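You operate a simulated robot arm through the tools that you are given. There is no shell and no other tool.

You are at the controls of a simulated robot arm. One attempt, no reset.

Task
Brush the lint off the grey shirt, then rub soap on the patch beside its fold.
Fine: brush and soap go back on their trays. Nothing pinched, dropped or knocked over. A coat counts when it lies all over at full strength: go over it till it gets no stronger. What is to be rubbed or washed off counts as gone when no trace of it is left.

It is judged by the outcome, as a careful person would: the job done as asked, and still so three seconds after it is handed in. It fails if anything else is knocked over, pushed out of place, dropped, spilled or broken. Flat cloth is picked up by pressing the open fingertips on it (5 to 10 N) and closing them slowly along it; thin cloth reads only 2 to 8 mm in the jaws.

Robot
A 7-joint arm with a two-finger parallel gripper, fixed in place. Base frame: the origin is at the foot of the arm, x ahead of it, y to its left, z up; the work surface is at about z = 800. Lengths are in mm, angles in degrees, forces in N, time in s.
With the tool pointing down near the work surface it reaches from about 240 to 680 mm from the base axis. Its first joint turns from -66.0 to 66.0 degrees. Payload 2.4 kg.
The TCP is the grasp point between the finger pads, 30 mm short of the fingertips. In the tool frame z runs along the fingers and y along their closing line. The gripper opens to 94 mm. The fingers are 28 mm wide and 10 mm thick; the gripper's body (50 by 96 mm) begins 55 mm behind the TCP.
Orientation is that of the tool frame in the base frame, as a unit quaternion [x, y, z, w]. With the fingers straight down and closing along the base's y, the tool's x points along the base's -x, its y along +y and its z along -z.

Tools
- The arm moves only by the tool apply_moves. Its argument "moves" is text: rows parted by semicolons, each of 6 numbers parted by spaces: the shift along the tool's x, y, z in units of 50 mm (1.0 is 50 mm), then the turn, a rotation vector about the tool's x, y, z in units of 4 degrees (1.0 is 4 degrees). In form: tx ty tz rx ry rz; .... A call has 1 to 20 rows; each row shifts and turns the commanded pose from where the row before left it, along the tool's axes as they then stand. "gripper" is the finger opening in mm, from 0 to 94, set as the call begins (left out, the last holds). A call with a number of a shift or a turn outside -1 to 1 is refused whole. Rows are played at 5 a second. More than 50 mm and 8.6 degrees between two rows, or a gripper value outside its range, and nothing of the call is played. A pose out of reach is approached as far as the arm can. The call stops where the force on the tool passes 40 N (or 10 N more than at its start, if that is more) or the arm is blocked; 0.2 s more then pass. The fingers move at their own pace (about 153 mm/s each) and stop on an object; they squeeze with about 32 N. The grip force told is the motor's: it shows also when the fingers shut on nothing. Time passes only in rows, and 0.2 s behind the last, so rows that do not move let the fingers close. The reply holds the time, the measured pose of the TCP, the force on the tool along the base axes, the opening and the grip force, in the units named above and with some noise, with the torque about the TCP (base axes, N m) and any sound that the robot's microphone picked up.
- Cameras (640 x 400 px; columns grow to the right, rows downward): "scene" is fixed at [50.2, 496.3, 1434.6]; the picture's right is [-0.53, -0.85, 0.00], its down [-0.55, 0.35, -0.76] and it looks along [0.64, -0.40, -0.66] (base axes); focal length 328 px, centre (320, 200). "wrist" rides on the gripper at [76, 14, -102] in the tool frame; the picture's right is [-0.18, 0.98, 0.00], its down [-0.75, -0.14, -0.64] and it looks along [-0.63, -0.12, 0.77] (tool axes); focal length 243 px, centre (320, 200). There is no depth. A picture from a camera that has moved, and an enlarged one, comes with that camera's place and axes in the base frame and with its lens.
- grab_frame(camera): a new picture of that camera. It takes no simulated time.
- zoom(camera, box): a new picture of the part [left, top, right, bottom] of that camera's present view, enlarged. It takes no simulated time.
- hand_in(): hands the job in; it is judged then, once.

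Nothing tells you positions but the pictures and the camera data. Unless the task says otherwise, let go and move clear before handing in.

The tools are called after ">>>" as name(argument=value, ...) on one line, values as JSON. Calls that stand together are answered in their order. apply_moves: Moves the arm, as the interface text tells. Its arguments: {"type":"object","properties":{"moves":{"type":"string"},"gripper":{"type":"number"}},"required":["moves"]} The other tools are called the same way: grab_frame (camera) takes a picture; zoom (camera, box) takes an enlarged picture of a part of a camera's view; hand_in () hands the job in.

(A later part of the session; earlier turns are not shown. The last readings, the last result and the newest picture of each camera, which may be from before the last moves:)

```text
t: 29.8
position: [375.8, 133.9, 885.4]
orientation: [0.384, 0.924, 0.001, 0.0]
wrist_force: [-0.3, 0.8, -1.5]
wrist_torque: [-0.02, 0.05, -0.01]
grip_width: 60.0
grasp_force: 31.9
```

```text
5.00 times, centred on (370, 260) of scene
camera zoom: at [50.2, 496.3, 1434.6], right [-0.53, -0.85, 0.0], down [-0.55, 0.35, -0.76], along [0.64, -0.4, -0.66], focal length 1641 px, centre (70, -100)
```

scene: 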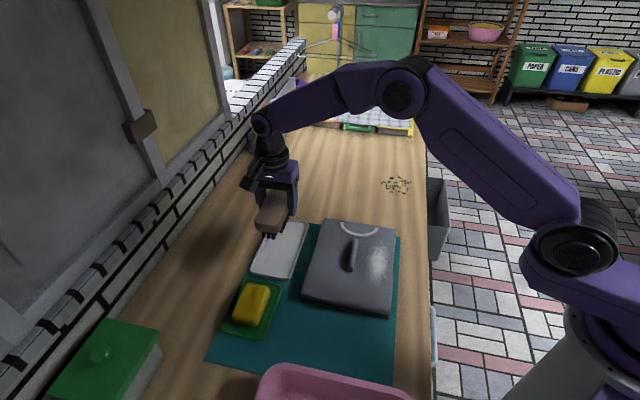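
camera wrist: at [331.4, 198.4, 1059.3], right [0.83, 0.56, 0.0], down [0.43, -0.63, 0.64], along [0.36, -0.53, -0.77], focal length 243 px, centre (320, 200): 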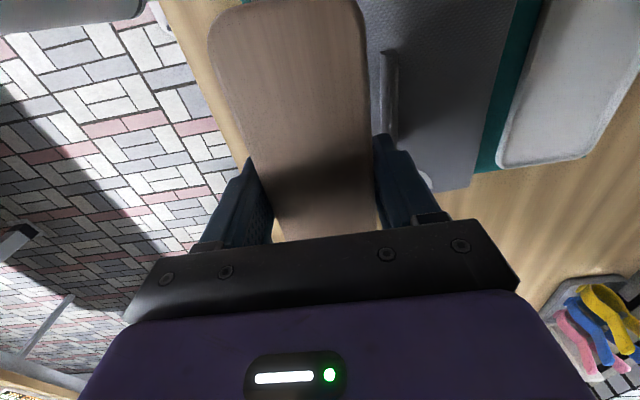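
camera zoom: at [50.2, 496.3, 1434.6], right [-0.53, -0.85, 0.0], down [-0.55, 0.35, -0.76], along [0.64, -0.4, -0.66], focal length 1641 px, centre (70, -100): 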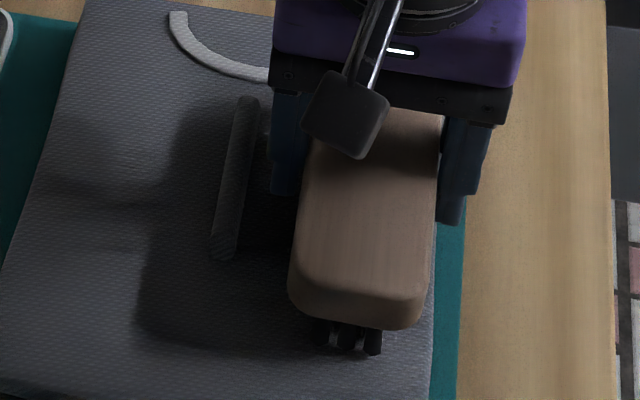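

Still no contact at 885, so I'll continue in 2 mm steps.

>>> apply_moves(moves="0 0 0.04 0 0 0;0 0 0.04 0 0 0;0 0 0.04 0 0 0;0 0 0 0 0 0")

>>> zoom(camera="scene", box=[320, 220, 420, 300])

```text
t: 30.8
position: [374.4, 133.8, 878.0]
orientation: [0.384, 0.923, 0.001, 0.0]
wrist_force: [-4.6, -1.6, 32.6]
wrist_torque: [-0.01, 0.04, 0.01]
grip_width: 59.9
grasp_force: 31.9
```

```text
5.00 times, centred on (370, 260) of scene
camera zoom: at [49.6, 496.2, 1434.7], right [-0.53, -0.85, 0.0], down [-0.55, 0.35, -0.76], along [0.64, -0.4, -0.65], focal length 1641 px, centre (70, -100)
```

zoom: 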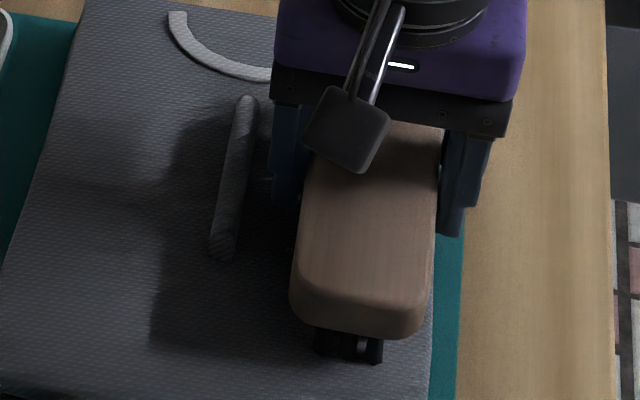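

The brush touches at about z 878 with 33 N, which is too firm. I'll ease up to about 10 N.

>>> apply_moves(moves="0 0 -0.025 0 0 0;0 0 0 0 0 0")

```text
t: 31.4
position: [374.0, 134.2, 878.7]
orientation: [0.384, 0.923, 0.0, 0.0]
wrist_force: [0.0, -0.1, -0.7]
wrist_torque: [-0.01, 0.01, 0.01]
grip_width: 60.1
grasp_force: 32.0
```

>>> apply_moves(moves="0 0 0.01 0 0 0;0 0 0 0 0 0")

```text
t: 32.0
position: [375.2, 132.6, 879.5]
orientation: [0.385, 0.923, -0.001, 0.0]
wrist_force: [-0.6, -0.4, -1.6]
wrist_torque: [0.01, 0.02, -0.01]
grip_width: 59.7
grasp_force: 31.7
```

>>> apply_moves(moves="0 0 0.008 0 0 0;0 0 0 0 0 0")

```text
t: 32.6
position: [375.4, 133.9, 877.7]
orientation: [0.384, 0.923, 0.0, 0.0]
wrist_force: [-0.1, 0.4, -0.3]
wrist_torque: [-0.01, -0.01, 0.01]
grip_width: 59.9
grasp_force: 31.8
```

>>> apply_moves(moves="0 0 0.006 0 0 0;0 0 0 0 0 0")

```text
t: 33.2
position: [374.9, 133.2, 877.6]
orientation: [0.384, 0.924, 0.0, 0.0]
wrist_force: [0.1, -0.1, -0.5]
wrist_torque: [-0.02, -0.05, -0.03]
grip_width: 60.0
grasp_force: 31.9
```

>>> apply_moves(moves="0 0 0.01 0 0 0;0 0 0 0 0 0")

>>> apply_moves(moves="0 0 0.01 0 0 0;0 0 0 0 0 0")

```text
t: 33.8
position: [375.4, 134.5, 878.7]
orientation: [0.384, 0.923, 0.0, 0.0]
wrist_force: [0.3, -1.8, 8.7]
wrist_torque: [-0.05, -0.06, 0.0]
grip_width: 60.1
grasp_force: 32.7
```

```text
t: 34.4
position: [375.0, 133.9, 878.2]
orientation: [0.384, 0.923, 0.0, 0.002]
wrist_force: [-0.9, -1.8, 30.5]
wrist_torque: [0.1, 0.22, -0.01]
grip_width: 60.1
grasp_force: 32.3
```

Contact stiffness is about 40 N/mm. I'll ease off to roughly 12 N and make a short test stroke along the shirt.

>>> apply_moves(moves="0 0 -0.009 0 0 0;0.2 0 0 0 0 0;0.2 0 0 0 0 0;0.2 0 0 0 0 0;0 0 0 0 0 0")

>>> zoom(camera="scene", box=[300, 200, 420, 320])

```text
t: 35.6
position: [351.1, 156.0, 877.9]
orientation: [0.383, 0.924, -0.001, -0.001]
wrist_force: [1.2, -0.7, -0.2]
wrist_torque: [-0.04, -0.14, 0.05]
grip_width: 59.9
grasp_force: 31.9
```

```text
3.33 times, centred on (360, 260) of scene
camera zoom: at [50.1, 496.4, 1434.6], right [-0.53, -0.85, 0.0], down [-0.55, 0.35, -0.76], along [0.64, -0.4, -0.66], focal length 1094 px, centre (187, 0)
```

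zoom: 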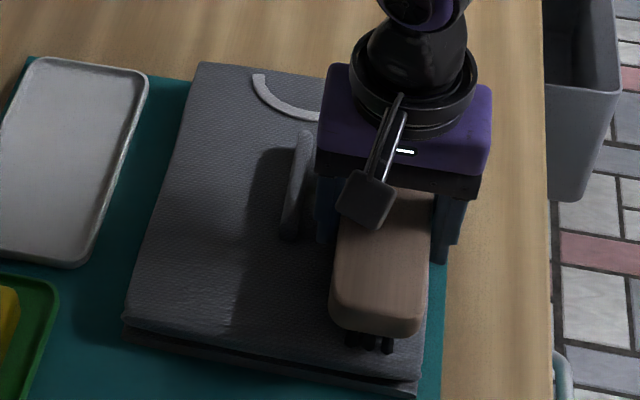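

>>> apply_moves(moves="0 0 0.008 0 0 0;-0.2 0 0 0 0 0;-0.2 0 0 0 0 0;-0.2 0 0 0 0 0")

>>> apply_moves(moves="0 0 0.004 0 0 0;-0.2 0 0 0 0 0;-0.2 0 0 0 0 0;-0.2 0 0 0 0 0")

>>> zoom(camera="scene", box=[300, 180, 420, 300])

```text
t: 36.6
position: [372.6, 134.1, 876.6]
orientation: [0.385, 0.923, 0.0, 0.0]
wrist_force: [-10.3, 10.0, 29.4]
wrist_torque: [-0.07, -0.04, -0.04]
grip_width: 60.1
grasp_force: 32.1
```

```text
t: 37.6
position: [396.4, 112.0, 877.5]
orientation: [0.386, 0.922, 0.0, 0.0]
wrist_force: [-0.4, -0.5, -1.1]
wrist_torque: [0.01, 0.0, 0.0]
grip_width: 60.1
grasp_force: 31.7
```

```text
3.33 times, centred on (360, 240) of scene
camera zoom: at [50.2, 496.3, 1434.6], right [-0.53, -0.85, 0.0], down [-0.55, 0.35, -0.76], along [0.64, -0.4, -0.66], focal length 1094 px, centre (187, 67)
```

zoom: 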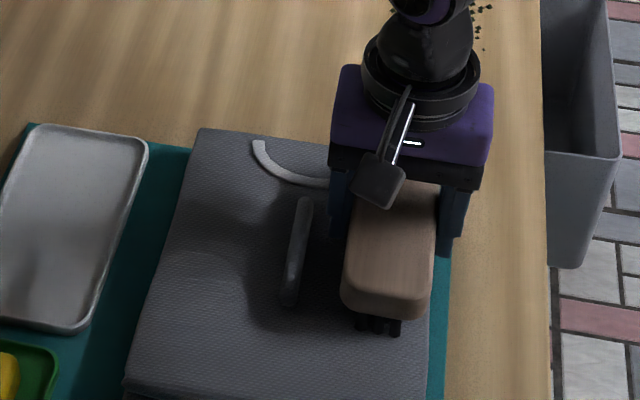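

The brush lost contact on the far end. I'll nudge it down and continue stroking.

>>> apply_moves(moves="0 0 0.01 0 0 0;0.2 0 0 0 0 0;0.2 0 0 0 0 0")

>>> apply_moves(moves="0.2 0 0 0 0 0;0.2 0 0 0 0 0;0.2 0 0 0 0 0")

>>> apply_moves(moves="-0.2 0 0 0 0 0;-0.2 0 0 0 0 0;-0.2 0 0 0 0 0")

>>> apply_moves(moves="-0.2 0 0 0 0 0;-0.2 0 0 0 0 0;-0.2 0 0 0 0 0")

```text
t: 38.4
position: [382.5, 126.6, 876.8]
orientation: [0.384, 0.923, 0.0, 0.0]
wrist_force: [0.0, -0.1, -2.0]
wrist_torque: [0.01, 0.02, 0.01]
grip_width: 60.0
grasp_force: 31.9
```

```text
t: 39.2
position: [361.2, 147.0, 877.0]
orientation: [0.384, 0.923, 0.001, -0.001]
wrist_force: [0.7, -0.3, 0.8]
wrist_torque: [-0.08, -0.09, 0.01]
grip_width: 60.2
grasp_force: 31.4
```

```text
t: 40.0
position: [380.7, 124.7, 877.0]
orientation: [0.385, 0.923, 0.0, 0.0]
wrist_force: [-1.8, 0.8, 3.0]
wrist_torque: [-0.15, -0.16, 0.03]
grip_width: 59.9
grasp_force: 31.6
```

```text
t: 40.8
position: [401.9, 104.9, 877.3]
orientation: [0.385, 0.923, 0.0, 0.0]
wrist_force: [-0.4, 0.1, -1.5]
wrist_torque: [-0.06, 0.02, 0.01]
grip_width: 59.9
grasp_force: 32.0
```

I'll lift and step aside to see what the strokes did.

>>> apply_moves(moves="0 0 -0.6 0 0 0;0 0 -0.8 0 0 0;0 0.8 -0.2 0 0 0;0 0.9 0 0 0 0;0 0.9 0 0 0 0;0 0 0 0 0 0")

>>> zoom(camera="scene", box=[300, 210, 420, 310])

>>> grab_frame(camera="wrist")

```text
t: 42.2
position: [494.1, 202.0, 955.5]
orientation: [0.384, 0.923, 0.0, 0.0]
wrist_force: [-0.2, -0.6, -1.7]
wrist_torque: [0.01, -0.01, 0.03]
grip_width: 59.9
grasp_force: 31.8
```

```text
4.00 times, centred on (360, 260) of scene
camera zoom: at [50.2, 496.4, 1434.6], right [-0.53, -0.85, 0.0], down [-0.55, 0.35, -0.76], along [0.64, -0.4, -0.66], focal length 1312 px, centre (160, -40)
```

zoom: 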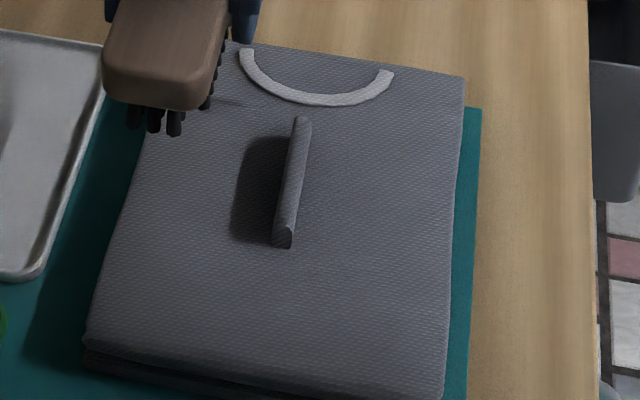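

```text
taken
camera wrist: at [451.2, 265.6, 1058.3], right [0.83, 0.56, 0.0], down [0.43, -0.63, 0.64], along [0.36, -0.53, -0.77], focal length 243 px, centre (320, 200)
```

wrist: 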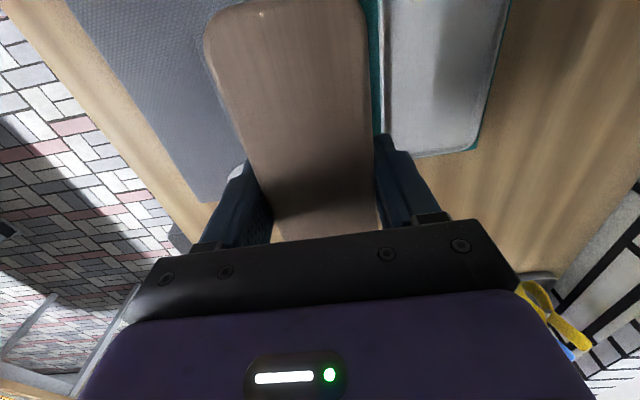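

The lint looks gone. I'll zoom in to check for traces and for any stain.

>>> zoom(camera="scene", box=[340, 215, 410, 265])

>>> zoom(camera="scene", box=[340, 255, 410, 305])

>>> zoom(camera="scene", box=[300, 225, 370, 275])

```text
8.00 times, centred on (375, 240) of scene
camera zoom: at [50.2, 496.4, 1434.6], right [-0.53, -0.85, 0.0], down [-0.55, 0.35, -0.76], along [0.64, -0.4, -0.66], focal length 2625 px, centre (-120, -120)
```

zoom: 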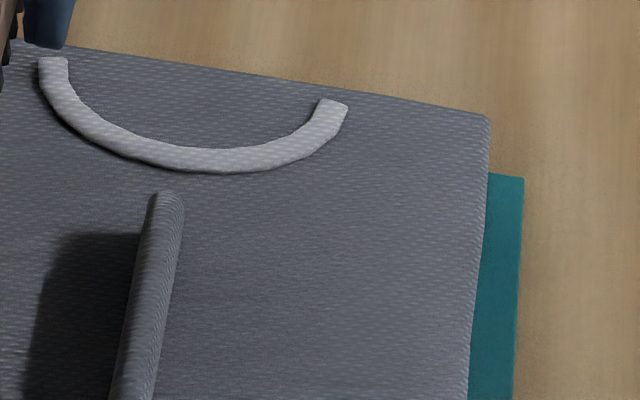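

```text
8.00 times, centred on (375, 280) of scene
camera zoom: at [50.2, 496.4, 1434.6], right [-0.53, -0.85, 0.0], down [-0.55, 0.35, -0.76], along [0.64, -0.4, -0.66], focal length 2625 px, centre (-120, -440)
```

zoom: 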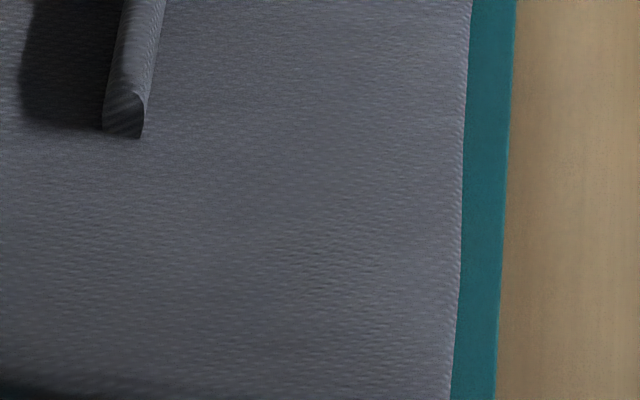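

```text
8.00 times, centred on (335, 250) of scene
camera zoom: at [50.2, 496.4, 1434.6], right [-0.53, -0.85, 0.0], down [-0.55, 0.35, -0.76], along [0.64, -0.4, -0.66], focal length 2625 px, centre (200, -200)
```

zoom: 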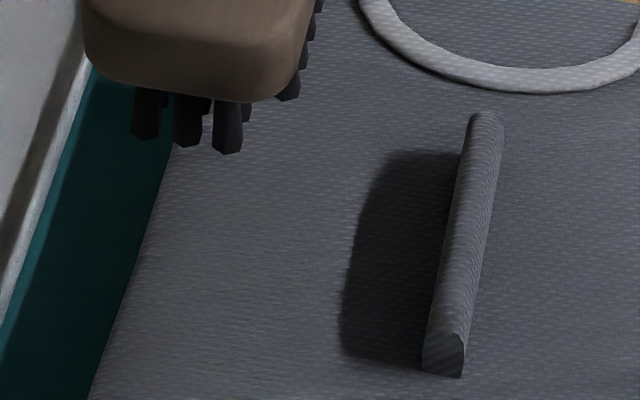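

No trace of lint is left and I see no separate stain, so the patch is most likely where the lint lay. The brush goes back to its tray first.

>>> apply_moves(moves="0.037 0.72 0 0 0 0;0.037 0.72 0 0 0 0;0.037 0.72 0 0 0 0;0 0 0.5 0 0 0;0 0 0.5 0 0 0;0 0 0.5 0 0 0;0 0 0.2 0 0 0;0 0 0 0 0 0")

>>> zoom(camera="scene", box=[220, 190, 340, 290])

```text
t: 44.0
position: [567.5, 275.2, 872.8]
orientation: [0.384, 0.923, 0.0, 0.0]
wrist_force: [0.3, -1.2, -0.6]
wrist_torque: [-0.02, -0.05, -0.02]
grip_width: 59.8
grasp_force: 31.8
```

```text
4.00 times, centred on (280, 240) of scene
camera zoom: at [50.2, 496.4, 1434.6], right [-0.53, -0.85, 0.0], down [-0.55, 0.35, -0.76], along [0.64, -0.4, -0.66], focal length 1312 px, centre (480, 40)
```

zoom: 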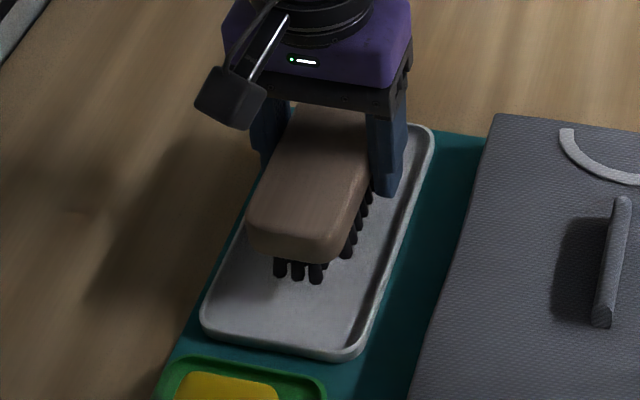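

I'm 6 mm off the pick-up spot. I'll correct that and lower in small steps.

>>> apply_moves(moves="0.1 0.08 0 0 0 0;0 0 0.15 0 0 0;0 0 0.15 0 0 0;0 0 0 0 0 0")

>>> apply_moves(moves="0 0 0.04 0 0 0;0 0 0.02 0 0 0;0 0 0 0 0 0")

```text
t: 45.0
position: [568.1, 281.8, 857.5]
orientation: [0.384, 0.923, 0.0, -0.001]
wrist_force: [1.2, 0.0, -1.5]
wrist_torque: [-0.02, 0.02, 0.02]
grip_width: 60.1
grasp_force: 32.0
```

```text
t: 45.8
position: [566.5, 283.7, 854.2]
orientation: [0.384, 0.923, 0.0, 0.0]
wrist_force: [-0.2, 0.2, -1.9]
wrist_torque: [-0.01, 0.03, 0.01]
grip_width: 59.8
grasp_force: 32.5
```

>>> apply_moves(moves="0 0 0.03 0 0 0;0 0 0.02 0 0 0;0 0 0 0 0 0")

>>> zoom(camera="scene", box=[230, 200, 330, 280])

```text
t: 46.6
position: [568.0, 283.6, 852.1]
orientation: [0.384, 0.924, 0.0, 0.0]
wrist_force: [0.7, -0.2, -1.0]
wrist_torque: [-0.03, 0.04, -0.03]
grip_width: 59.8
grasp_force: 31.7
```

```text
5.00 times, centred on (280, 240) of scene
camera zoom: at [50.2, 496.4, 1434.6], right [-0.53, -0.85, 0.0], down [-0.55, 0.35, -0.76], along [0.64, -0.4, -0.66], focal length 1641 px, centre (520, 0)
```

zoom: 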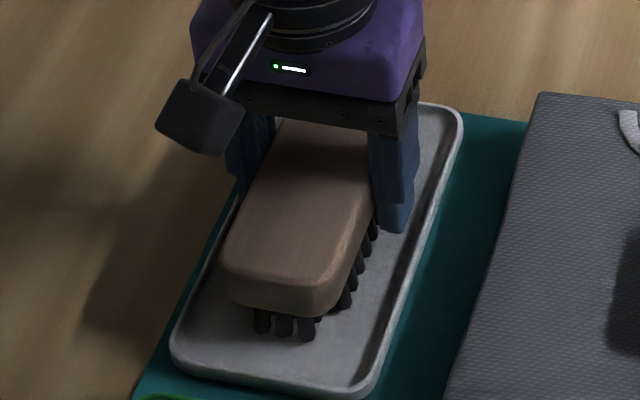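

>>> apply_moves(moves="0 0 0.02 0 0 0;0 0 0 0 0 0")

>>> apply_moves(moves="0 0 0.012 0 0 0;0 0 0 0 0 0")

```text
t: 47.2
position: [566.6, 283.2, 850.3]
orientation: [0.385, 0.923, -0.001, 0.0]
wrist_force: [-0.4, -0.9, -0.4]
wrist_torque: [0.0, 0.04, 0.0]
grip_width: 59.9
grasp_force: 32.0
```

```text
t: 47.8
position: [566.4, 284.0, 849.5]
orientation: [0.384, 0.923, 0.0, 0.0]
wrist_force: [-0.1, -0.7, -0.4]
wrist_torque: [-0.02, 0.0, 0.0]
grip_width: 60.1
grasp_force: 32.4
```

>>> apply_moves(moves="0 0 0.012 0 0 0;0 0 0 0 0 0")

>>> apply_moves(moves="0 0 0.012 0 0 0;0 0 0 0 0 0")

```text
t: 48.4
position: [567.3, 282.7, 848.8]
orientation: [0.384, 0.923, 0.0, 0.0]
wrist_force: [-0.1, -0.2, -1.5]
wrist_torque: [-0.02, -0.03, 0.01]
grip_width: 59.9
grasp_force: 31.3
```

```text
t: 49.0
position: [565.3, 283.6, 848.4]
orientation: [0.384, 0.923, 0.0, 0.0]
wrist_force: [-0.5, 1.0, -1.6]
wrist_torque: [0.02, -0.02, -0.01]
grip_width: 59.9
grasp_force: 32.5
```

>>> apply_moves(moves="0 0 0.012 0 0 0;0 0 0 0 0 0")

>>> apply_moves(moves="0 0 0.012 0 0 0;0 0 0 0 0 0")

>>> zoom(camera="scene", box=[230, 200, 330, 280])

```text
t: 49.6
position: [567.5, 282.8, 848.2]
orientation: [0.385, 0.923, 0.0, 0.001]
wrist_force: [-0.1, 0.6, -1.7]
wrist_torque: [0.0, 0.0, 0.0]
grip_width: 59.8
grasp_force: 32.0
```

```text
t: 50.2
position: [566.8, 282.9, 846.5]
orientation: [0.384, 0.923, 0.0, 0.0]
wrist_force: [-0.2, -0.4, -0.6]
wrist_torque: [-0.06, -0.01, 0.01]
grip_width: 59.8
grasp_force: 31.8
```

```text
5.00 times, centred on (280, 240) of scene
camera zoom: at [50.2, 496.3, 1434.6], right [-0.53, -0.85, 0.0], down [-0.55, 0.35, -0.76], along [0.64, -0.4, -0.66], focal length 1641 px, centre (520, 0)
```

zoom: 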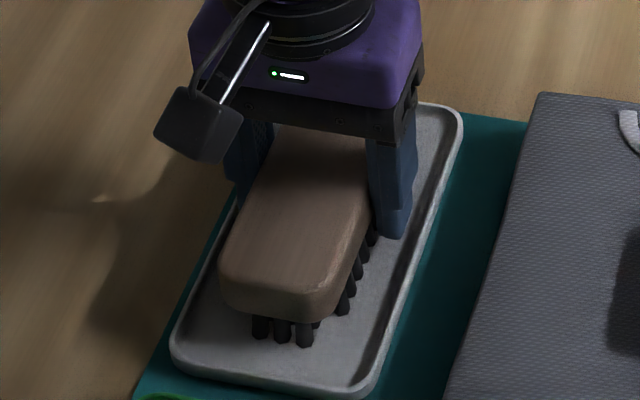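

>>> apply_moves(moves="0 0 0.012 0 0 0;0 0 0 0 0 0")

>>> apply_moves(moves="0 0 0.012 0 0 0;0 0 0 0 0 0")

```text
t: 50.8
position: [566.9, 284.2, 847.3]
orientation: [0.385, 0.923, 0.001, 0.0]
wrist_force: [-1.6, -1.7, 5.0]
wrist_torque: [-0.04, 0.07, 0.0]
grip_width: 60.0
grasp_force: 32.2
```

```text
t: 51.4
position: [568.0, 285.7, 847.6]
orientation: [0.384, 0.923, 0.001, 0.0]
wrist_force: [-3.4, -0.9, 14.5]
wrist_torque: [-0.04, 0.23, 0.0]
grip_width: 59.9
grasp_force: 32.2
```

The brush rests on its tray. I'll open the fingers and rise clear.

>>> apply_moves(moves="0 0 0 0 0 0;0 0 0 0 0 0;0 0 -0.2 0 0 0;0 0 -0.6 0 0 0;0 0 -0.8 0 0 0;0 0 -0.8 0 0 0", gripper=94)

>>> grab_frame(camera="scene")

>>> zoom(camera="scene", box=[210, 200, 330, 350])

```text
t: 52.8
position: [567.8, 280.0, 966.1]
orientation: [0.385, 0.923, 0.0, 0.0]
wrist_force: [-0.7, 0.0, 0.2]
wrist_torque: [-0.02, -0.03, 0.01]
grip_width: 94.1
grasp_force: 0.2
```

```text
taken
```

scene: 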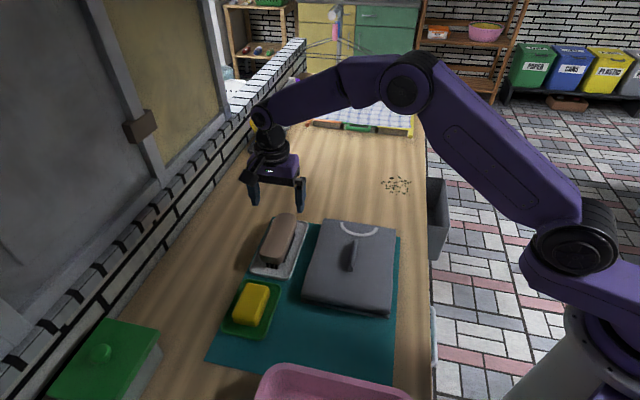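

```text
2.67 times, centred on (270, 275) of scene
camera zoom: at [50.1, 496.3, 1434.6], right [-0.53, -0.85, 0.0], down [-0.55, 0.35, -0.76], along [0.64, -0.4, -0.66], focal length 875 px, centre (453, 0)
```

zoom: 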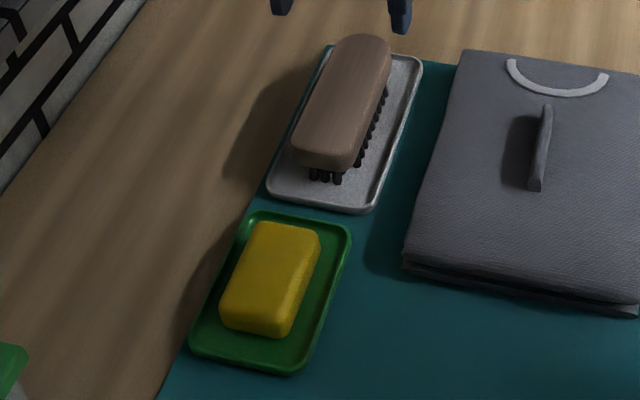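

The brush is back in place. Next is the soap, so I'll move to view it from above.

>>> apply_moves(moves="0.88 0.02 0 0 0 0;0.88 0.02 0 0 0 0;0.88 0.02 0 0 0 0;0.88 0.02 0 0 0 0;0.88 0.02 0 0 0 0;0.88 0.02 0 0 0 0;0 0 0 0 0 0")

>>> grab_frame(camera="wrist")

>>> zoom(camera="wrist", box=[240, 60, 420, 230])

>>> grab_frame(camera="scene")

```text
t: 54.4
position: [389.4, 473.5, 965.6]
orientation: [0.384, 0.923, 0.0, 0.0]
wrist_force: [-0.8, -0.1, 0.2]
wrist_torque: [0.0, 0.02, 0.01]
grip_width: 94.0
grasp_force: 0.1
```

```text
taken
camera wrist: at [345.1, 538.6, 1067.0], right [0.83, 0.56, 0.0], down [0.43, -0.63, 0.64], along [0.36, -0.53, -0.77], focal length 243 px, centre (320, 200)
```

wrist: 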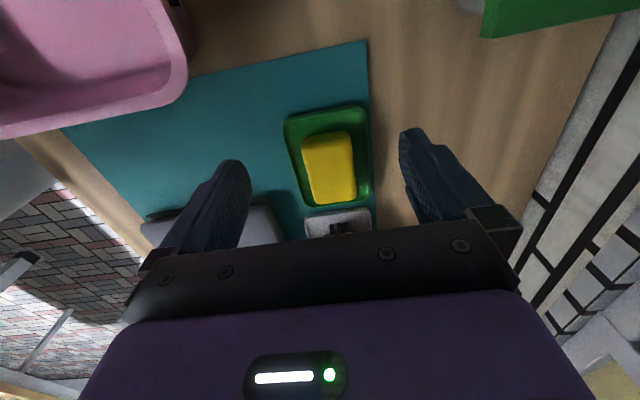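

```text
2.35 times, centred on (330, 145) of wrist
camera zoom: at [345.1, 538.6, 1067.0], right [0.83, 0.56, 0.0], down [0.43, -0.63, 0.64], along [0.36, -0.53, -0.77], focal length 571 px, centre (296, 329)
```

zoom: 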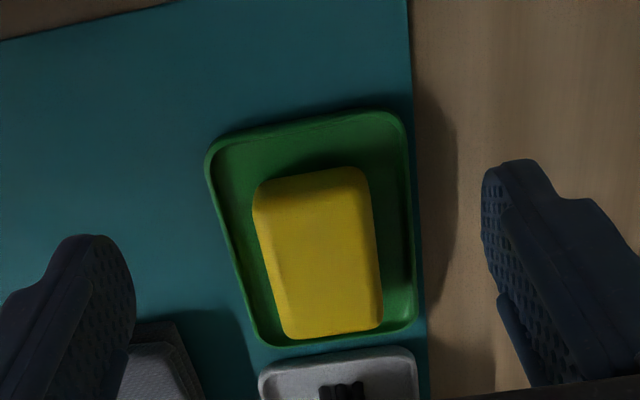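

```text
taken
```

scene: 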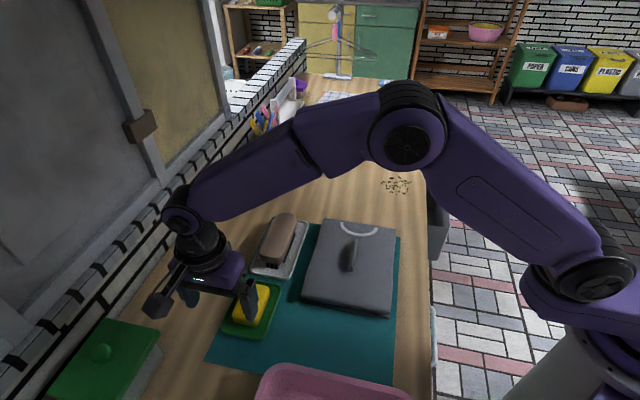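

The soap is about 51 by 79 mm with its centre near (442, 418) and its top near z 830. The dish rim is close, so I'll narrow the fingers to 72 mm and come in above it.

>>> apply_moves(moves="-0.5 -0.01 0 0 0 0;-0.5 -0.01 0.2 0 0 0;-0.52 -0.01 0.4 0 0 0;0 0 0.4 0 0 0;0 0 0.4 0 0 0;0 0 0 0 0 0", gripper=72)

>>> zoom(camera="wrist", box=[200, 40, 440, 230])

>>> zoom(camera="scene", box=[190, 240, 310, 350])

```text
t: 55.8
position: [440.8, 420.8, 896.0]
orientation: [0.385, 0.923, 0.0, 0.0]
wrist_force: [-0.3, 0.4, -0.4]
wrist_torque: [-0.01, 0.01, 0.02]
grip_width: 72.0
grasp_force: 0.0
```

```text
2.11 times, centred on (320, 135) of wrist
camera zoom: at [397.3, 485.0, 998.1], right [0.83, 0.56, 0.0], down [0.43, -0.63, 0.64], along [0.36, -0.53, -0.77], focal length 511 px, centre (320, 337)
```

zoom: 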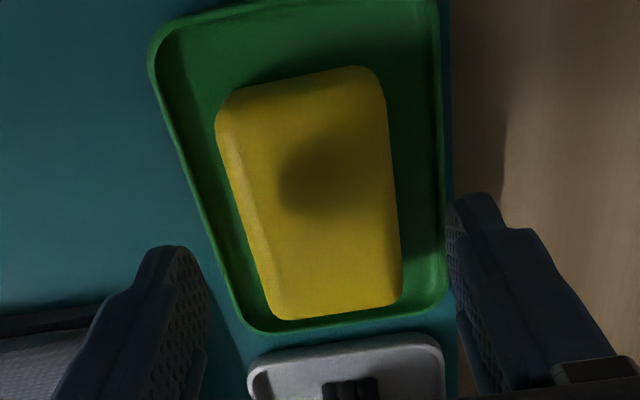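

```text
3.64 times, centred on (250, 295) of scene
camera zoom: at [50.2, 496.3, 1434.6], right [-0.53, -0.85, 0.0], down [-0.55, 0.35, -0.76], along [0.64, -0.4, -0.66], focal length 1193 px, centre (574, -146)
```

zoom: 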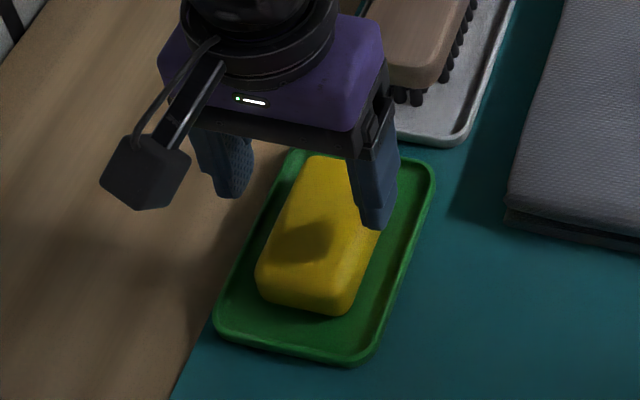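

I'm nearly centred. I'll shift slightly and go down partway, then check the clearance to the rim.

>>> apply_moves(moves="-0.07 -0.02 0 0 0 0;0 0 0.3 0 0 0;0 0 0.3 0 0 0;0 0 0.2 0 0 0;0 0 0 0 0 0")

>>> zoom(camera="scene", box=[200, 260, 300, 345])

>>> zoom(camera="wrist", box=[200, 40, 440, 230])

```text
t: 57.0
position: [439.8, 416.7, 856.4]
orientation: [0.384, 0.923, 0.001, -0.001]
wrist_force: [0.1, -0.3, 0.5]
wrist_torque: [-0.01, 0.01, 0.04]
grip_width: 71.9
grasp_force: 0.1
```

```text
4.71 times, centred on (250, 302) of scene
camera zoom: at [50.2, 496.3, 1434.6], right [-0.53, -0.85, 0.0], down [-0.55, 0.35, -0.76], along [0.64, -0.4, -0.66], focal length 1544 px, centre (649, -282)
```

zoom: 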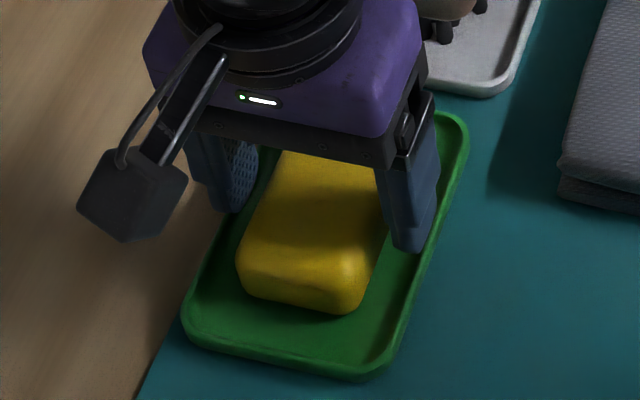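

```text
2.11 times, centred on (320, 135) of wrist
camera zoom: at [396.6, 481.7, 958.0], right [0.83, 0.56, 0.0], down [0.43, -0.63, 0.64], along [0.36, -0.53, -0.77], focal length 511 px, centre (320, 337)
```

zoom: 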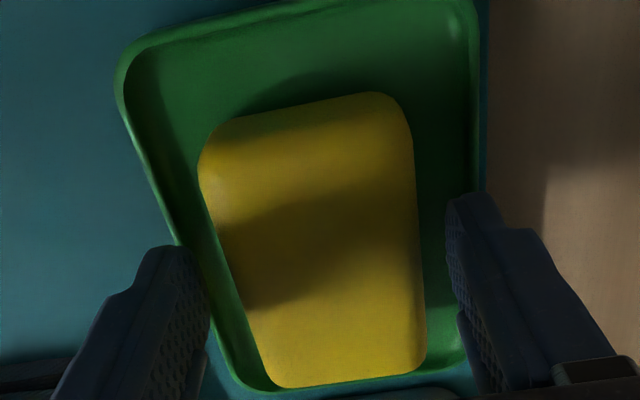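

The fingers look inside the rim. I'll do a 2 mm lateral correction, lower the last 10 mm, then close.

>>> apply_moves(moves="0 0.035 0.08 0 0 0;0 0 0.08 0 0 0;0 0 0.04 0 0 0;0 0 0 0 0 0")

>>> zoom(camera="scene", box=[200, 260, 300, 345])

```text
t: 58.0
position: [440.2, 417.3, 847.0]
orientation: [0.384, 0.923, 0.0, 0.0]
wrist_force: [0.2, -0.1, 1.0]
wrist_torque: [-0.04, 0.01, -0.01]
grip_width: 72.1
grasp_force: 0.0
```

```text
4.71 times, centred on (250, 302) of scene
camera zoom: at [50.2, 496.3, 1434.6], right [-0.53, -0.85, 0.0], down [-0.55, 0.35, -0.76], along [0.64, -0.4, -0.66], focal length 1544 px, centre (649, -282)
```

zoom: 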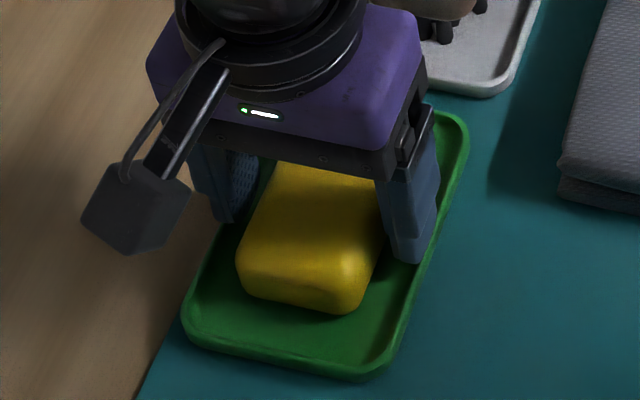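

>>> apply_moves(moves="0 0 0.05 0 0 0;0 0 0 0 0 0")

>>> apply_moves(moves="0 0 0 0 0 0;0 0 0 0 0 0;0 0 0 0 0 0;0 0 0 0 0 0", gripper=35)

>>> zoom(camera="scene", box=[200, 260, 300, 345])

```text
t: 58.6
position: [441.5, 417.5, 844.4]
orientation: [0.384, 0.923, 0.0, 0.0]
wrist_force: [-3.0, -3.7, 10.6]
wrist_torque: [-0.1, 0.13, -0.02]
grip_width: 72.1
grasp_force: 0.0
```

```text
t: 59.6
position: [441.5, 417.9, 844.1]
orientation: [0.384, 0.923, 0.001, 0.0]
wrist_force: [1.3, -0.2, 15.3]
wrist_torque: [-0.27, 0.27, 0.01]
grip_width: 54.4
grasp_force: 32.2
```

```text
4.71 times, centred on (250, 302) of scene
camera zoom: at [50.0, 496.2, 1434.7], right [-0.53, -0.85, 0.0], down [-0.55, 0.35, -0.76], along [0.64, -0.4, -0.66], focal length 1544 px, centre (649, -282)
```

zoom: 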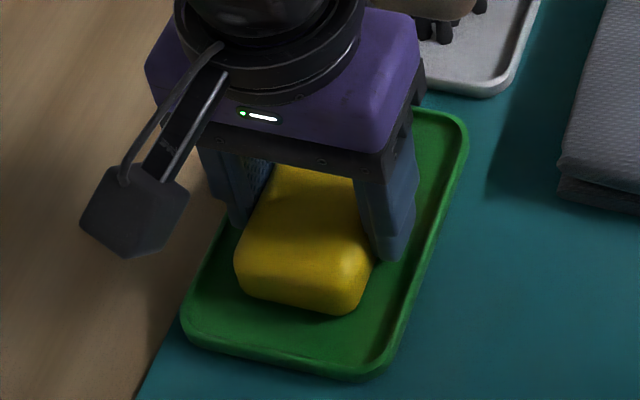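

The fingertips touched the dish floor, so this grip is too low for rubbing. I'll let go, rise 8 mm and regrip so the soap's underside stands proud.

>>> apply_moves(moves="0 0 -0.01 0 0 0;0 0 0 0 0 0;0 0 -0.08 0 0 0;0 0 -0.08 0 0 0;0 0 0 0 0 0", gripper=70)

>>> zoom(camera="scene", box=[200, 260, 300, 345])

```text
t: 60.8
position: [442.1, 417.6, 853.0]
orientation: [0.384, 0.923, -0.001, 0.0]
wrist_force: [-0.3, 0.5, -1.0]
wrist_torque: [0.02, 0.0, 0.0]
grip_width: 68.1
grasp_force: 0.1
```

```text
4.71 times, centred on (250, 302) of scene
camera zoom: at [50.2, 496.4, 1434.6], right [-0.53, -0.85, 0.0], down [-0.55, 0.35, -0.76], along [0.64, -0.4, -0.66], focal length 1544 px, centre (649, -282)
```

zoom: 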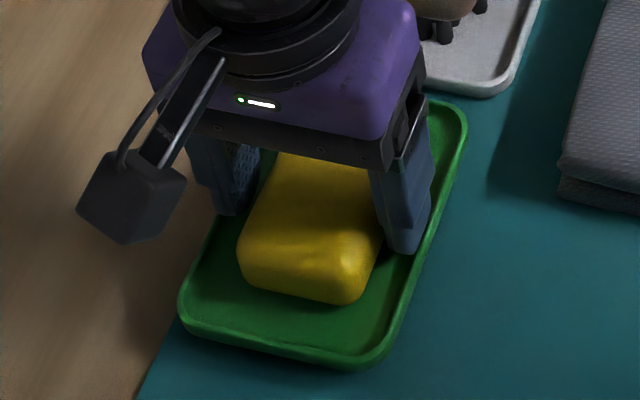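

The fingers pressed outwards against the dish walls and lifted the dish a little. I'll lower it straight back at once, then narrow the fingers before rising.

>>> apply_moves(moves="0 0 0.06 0 0 0;0 0 0.06 0 0 0;0 0 0.03 0 0 0;0 0 0 0 0 0")

>>> zoom(camera="scene", box=[200, 260, 300, 345])

```text
t: 61.8
position: [441.2, 417.6, 843.6]
orientation: [0.385, 0.923, 0.0, 0.0]
wrist_force: [-0.2, -0.2, -0.3]
wrist_torque: [0.0, 0.04, 0.02]
grip_width: 68.3
grasp_force: 0.0
```

```text
4.71 times, centred on (250, 302) of scene
camera zoom: at [50.2, 496.3, 1434.6], right [-0.53, -0.85, 0.0], down [-0.55, 0.35, -0.76], along [0.64, -0.4, -0.66], focal length 1544 px, centre (649, -282)
```

zoom: 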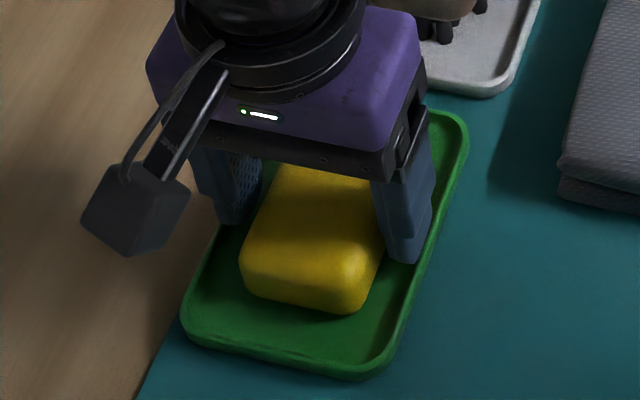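

>>> apply_moves(moves="0 0 0.01 0 0 0;0 0 0 0 0 0")

>>> apply_moves(moves="0 0 0.01 0 0 0;0 0 0 0 0 0")

```text
t: 62.4
position: [441.1, 417.7, 844.8]
orientation: [0.384, 0.923, -0.001, 0.0]
wrist_force: [0.2, 0.3, -0.1]
wrist_torque: [-0.02, 0.0, 0.02]
grip_width: 68.3
grasp_force: 0.0
```

```text
t: 63.0
position: [440.8, 418.3, 843.9]
orientation: [0.385, 0.923, 0.0, 0.0]
wrist_force: [0.9, 0.9, 0.6]
wrist_torque: [0.03, -0.05, -0.02]
grip_width: 68.7
grasp_force: 0.1
```

>>> apply_moves(moves="0 0 0 0 0 0;0 0 0 0 0 0", gripper=62)

>>> apply_moves(moves="0 0 -0.06 0 0 0;0 0 -0.05 0 0 0;0 0 -0.05 0 0 0;0 0 0 0 0 0")

>>> zoom(camera="scene", box=[200, 260, 300, 345])

```text
t: 63.6
position: [441.2, 416.2, 844.5]
orientation: [0.384, 0.923, 0.0, -0.001]
wrist_force: [-0.1, -0.4, 0.5]
wrist_torque: [0.0, 0.04, 0.0]
grip_width: 62.1
grasp_force: 0.1
```

```text
t: 64.6
position: [439.9, 418.0, 852.5]
orientation: [0.384, 0.923, 0.0, 0.0]
wrist_force: [-0.4, -0.3, 0.3]
wrist_torque: [-0.02, -0.04, 0.0]
grip_width: 62.0
grasp_force: 0.0
```

```text
4.71 times, centred on (250, 302) of scene
camera zoom: at [50.2, 496.3, 1434.6], right [-0.53, -0.85, 0.0], down [-0.55, 0.35, -0.76], along [0.64, -0.4, -0.66], focal length 1544 px, centre (649, -282)
```

zoom: 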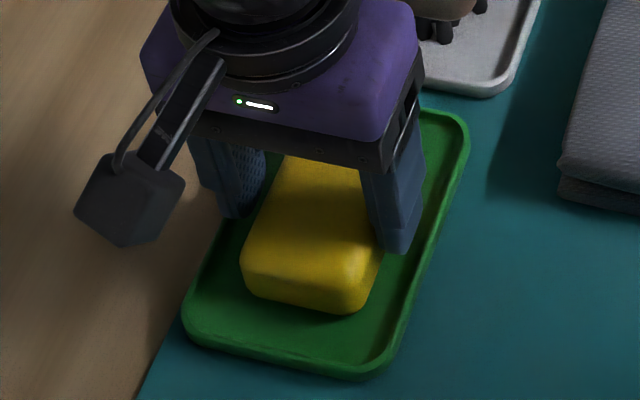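

The dish is back where it was and has stayed down. I'll close on the soap at this higher grip.

>>> apply_moves(moves="0 0 0 0 0 0;0 0 0 0 0 0;0 0 0 0 0 0;0 0 0 0 0 0", gripper=35)

>>> apply_moves(moves="0 0 -0.1 0 0 0;0 0 -0.2 0 0 0;0 0 0 0 0 0")

>>> zoom(camera="scene", box=[200, 250, 300, 345])

```text
t: 65.6
position: [441.5, 418.9, 852.2]
orientation: [0.384, 0.923, 0.0, 0.0]
wrist_force: [0.3, -0.1, -0.3]
wrist_torque: [-0.02, 0.01, 0.02]
grip_width: 54.0
grasp_force: 31.7
```

```text
t: 66.4
position: [440.1, 419.4, 868.0]
orientation: [0.385, 0.923, 0.0, 0.0]
wrist_force: [0.1, 0.0, -1.6]
wrist_torque: [0.0, 0.02, 0.03]
grip_width: 54.1
grasp_force: 32.0
```

```text
4.21 times, centred on (250, 298) of scene
camera zoom: at [50.2, 496.4, 1434.6], right [-0.53, -0.85, 0.0], down [-0.55, 0.35, -0.76], along [0.64, -0.4, -0.66], focal length 1382 px, centre (615, -210)
```

zoom: 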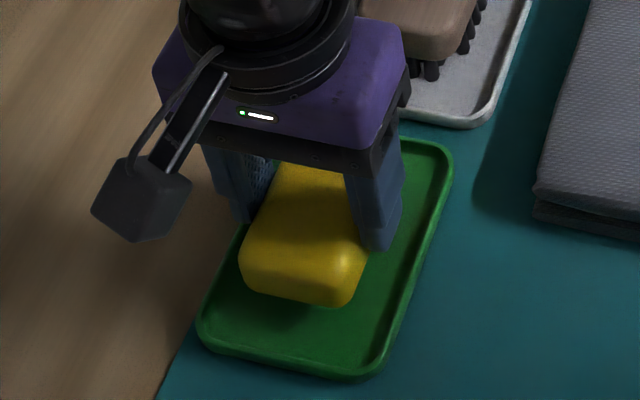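

The soap is up and the dish stayed put. I'll raise it and carry it over the patch where the lint was.

>>> apply_moves(moves="0 0 -0.6 0 0 0;0 0 -0.9 0 0 0;0 0 -0.2 0 0 0;-0.451 -0.7 0 0 0 0;-0.451 -0.7 0 0 0 0;-0.451 -0.7 0 0 0 0;-0.451 -0.7 0 0 0 0;-0.451 -0.7 0 0 0 0;-0.451 -0.7 0 0 0 0;-0.451 -0.7 0 0 0 0;0 0 0 0 0 0")

>>> zoom(camera="scene", box=[290, 180, 430, 300])

>>> grab_frame(camera="wrist")

```text
t: 68.8
position: [377.0, 133.1, 953.5]
orientation: [0.384, 0.923, 0.0, 0.001]
wrist_force: [0.0, 0.6, -2.1]
wrist_torque: [-0.03, 0.01, 0.01]
grip_width: 54.5
grasp_force: 31.8
```

```text
3.33 times, centred on (360, 240) of scene
camera zoom: at [50.2, 496.3, 1434.6], right [-0.53, -0.85, 0.0], down [-0.55, 0.35, -0.76], along [0.64, -0.4, -0.66], focal length 1094 px, centre (187, 67)
```

zoom: 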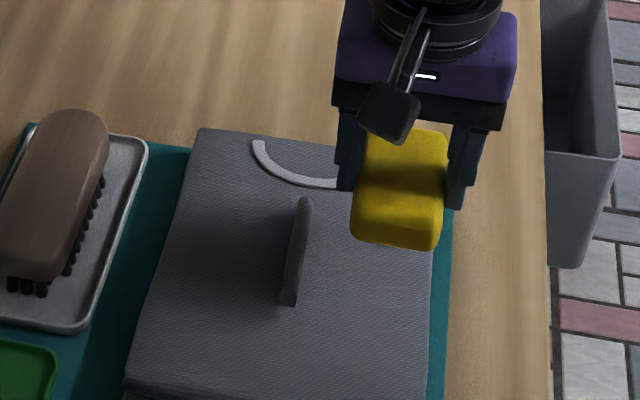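

```text
taken
camera wrist: at [333.5, 196.2, 1056.1], right [0.83, 0.56, 0.0], down [0.43, -0.63, 0.64], along [0.36, -0.53, -0.77], focal length 243 px, centre (320, 200)
```

wrist: 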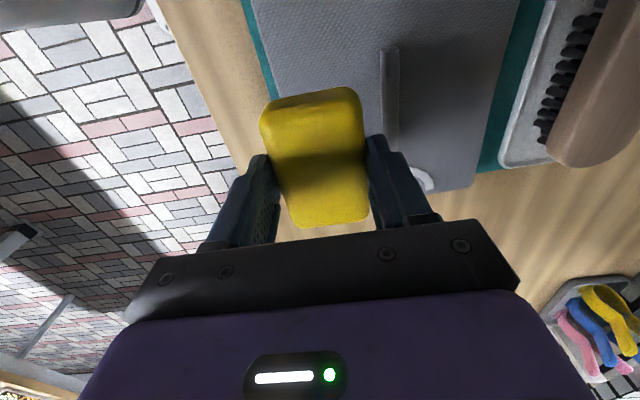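

I'll lower the soap toward the patch, first quickly and then in small steps.

>>> apply_moves(moves="0 0 0.4 0 0 0;0 0 0.4 0 0 0;0 0 0.3 0 0 0;0 0 0.1 0 0 0;0 0 0 0 0 0")

>>> apply_moves(moves="0 0 0.04 0 0 0;0 0 0.04 0 0 0;0 0 0 0 0 0")

>>> zoom(camera="scene", box=[310, 200, 430, 300])

```text
t: 70.0
position: [380.4, 133.0, 890.0]
orientation: [0.384, 0.923, 0.0, 0.0]
wrist_force: [-0.9, -1.0, -2.0]
wrist_torque: [-0.01, -0.04, 0.03]
grip_width: 54.0
grasp_force: 32.0
```

```text
t: 70.8
position: [380.4, 132.9, 887.5]
orientation: [0.385, 0.923, 0.0, 0.0]
wrist_force: [0.6, -0.7, -1.6]
wrist_torque: [0.0, 0.0, 0.0]
grip_width: 54.5
grasp_force: 31.9
```

```text
4.00 times, centred on (370, 250) of scene
camera zoom: at [50.2, 496.4, 1434.6], right [-0.53, -0.85, 0.0], down [-0.55, 0.35, -0.76], along [0.64, -0.4, -0.66], focal length 1312 px, centre (120, 0)
```

zoom: 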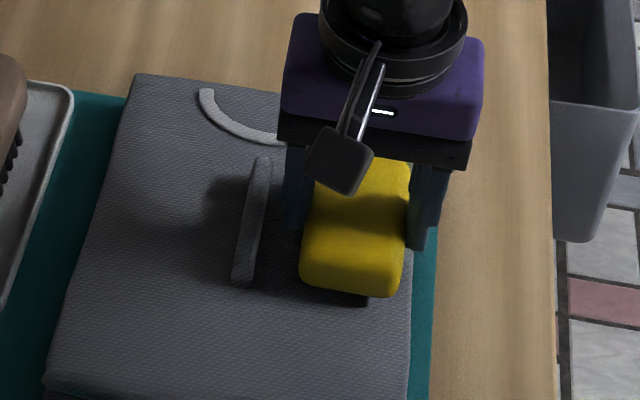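

>>> apply_moves(moves="0 0 0.04 0 0 0;0 0 0.04 0 0 0;0 0 0 0 0 0")

>>> apply_moves(moves="0 0 0.03 0 0 0;0 0 0.02 0 0 0;0 0 0 0 0 0")

>>> apply_moves(moves="0 0 0.03 0 0 0;0 0 0 0 0 0")

```text
t: 71.6
position: [380.5, 132.9, 882.4]
orientation: [0.384, 0.923, -0.001, 0.0]
wrist_force: [0.0, 0.8, -0.9]
wrist_torque: [-0.02, -0.02, 0.0]
grip_width: 54.2
grasp_force: 32.0
```

```text
t: 72.4
position: [379.4, 133.6, 880.4]
orientation: [0.384, 0.923, 0.0, 0.0]
wrist_force: [0.3, 0.7, -1.0]
wrist_torque: [-0.01, -0.01, 0.03]
grip_width: 54.2
grasp_force: 32.4
```

```text
t: 73.0
position: [378.6, 133.6, 880.0]
orientation: [0.385, 0.923, 0.0, 0.0]
wrist_force: [-3.6, -4.6, 29.4]
wrist_torque: [-0.16, 0.13, 0.0]
grip_width: 54.5
grasp_force: 32.4
```

Contact. I'll ease up slightly and start rubbing gently along the patch.

>>> apply_moves(moves="0 0 -0.007 0 0 0;0 0 0 0 0 0")

>>> apply_moves(moves="0.2 0 0 0 0 0;0.2 0 0 0 0 0;0.2 0 0 0 0 0;0 0 0 0 0 0")

>>> zoom(camera="scene", box=[310, 210, 430, 310])

```text
t: 73.6
position: [378.2, 134.3, 880.9]
orientation: [0.385, 0.923, 0.001, 0.001]
wrist_force: [-1.9, -0.6, 28.2]
wrist_torque: [-0.04, 0.16, -0.06]
grip_width: 54.4
grasp_force: 32.0
```

```text
t: 74.6
position: [356.6, 153.2, 879.4]
orientation: [0.385, 0.923, 0.0, 0.0]
wrist_force: [8.1, -6.7, 22.2]
wrist_torque: [-0.23, -0.36, -0.05]
grip_width: 54.3
grasp_force: 32.3
```

```text
4.00 times, centred on (370, 260) of scene
camera zoom: at [50.1, 496.1, 1434.7], right [-0.53, -0.85, 0.0], down [-0.55, 0.35, -0.76], along [0.64, -0.4, -0.66], focal length 1312 px, centre (120, -40)
```

zoom: 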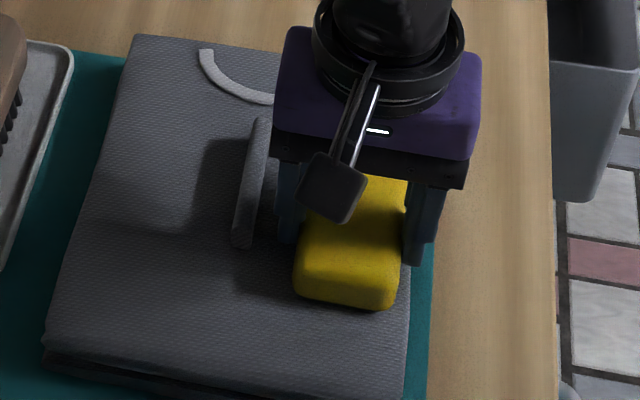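

>>> apply_moves(moves="-0.2 0 0 0 0 0;-0.2 0 0 0 0 0;-0.2 0 0 0 0 0;-0.2 0 0 0 0 0")

>>> apply_moves(moves="-0.2 0 0 0 0 0;-0.2 0 0 0 0 0;-0.2 0 0 0 0 0;-0.2 0 0 0 0 0")

>>> zoom(camera="scene", box=[310, 210, 430, 310])

```text
t: 75.6
position: [385.6, 126.1, 879.1]
orientation: [0.385, 0.923, 0.0, 0.0]
wrist_force: [-0.7, 0.4, -1.0]
wrist_torque: [-0.01, 0.0, -0.03]
grip_width: 54.4
grasp_force: 32.2
```

```text
t: 76.6
position: [413.1, 98.5, 880.3]
orientation: [0.384, 0.923, 0.0, 0.0]
wrist_force: [0.1, -0.4, -1.6]
wrist_torque: [-0.02, 0.0, 0.04]
grip_width: 54.3
grasp_force: 32.2
```

```text
4.00 times, centred on (370, 260) of scene
camera zoom: at [50.2, 496.4, 1434.6], right [-0.53, -0.85, 0.0], down [-0.55, 0.35, -0.76], along [0.64, -0.4, -0.66], focal length 1312 px, centre (120, -40)
```

zoom: 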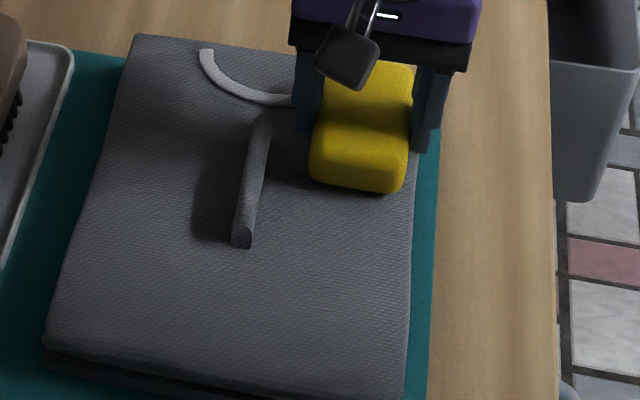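

>>> zoom(camera="scene", box=[350, 240, 400, 290])

>>> zoom(camera="scene", box=[310, 225, 370, 285])

```text
8.00 times, centred on (375, 265) of scene
camera zoom: at [50.2, 496.4, 1434.6], right [-0.53, -0.85, 0.0], down [-0.55, 0.35, -0.76], along [0.64, -0.4, -0.66], focal length 2625 px, centre (-120, -320)
```

zoom: 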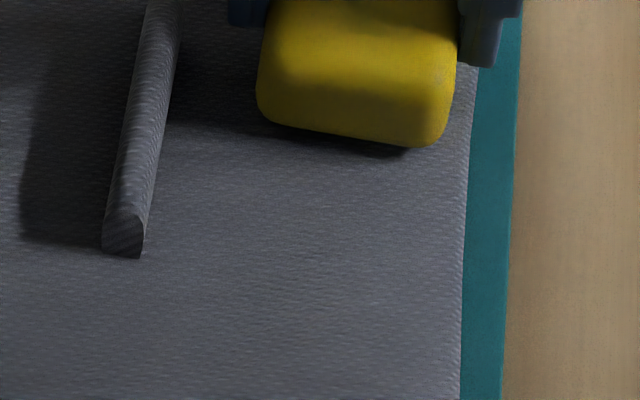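

```text
6.67 times, centred on (340, 255) of scene
camera zoom: at [50.2, 496.4, 1434.6], right [-0.53, -0.85, 0.0], down [-0.55, 0.35, -0.76], along [0.64, -0.4, -0.66], focal length 2187 px, centre (187, -167)
```

zoom: 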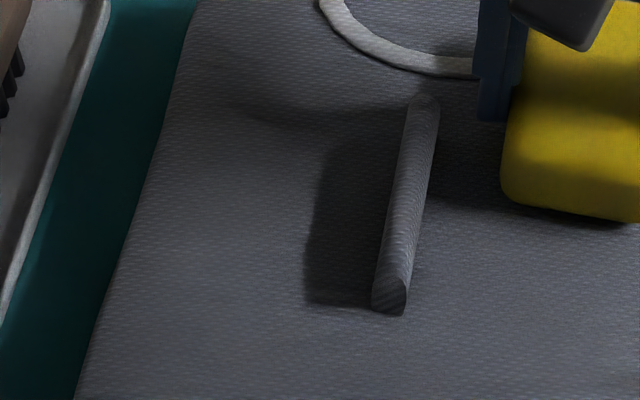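

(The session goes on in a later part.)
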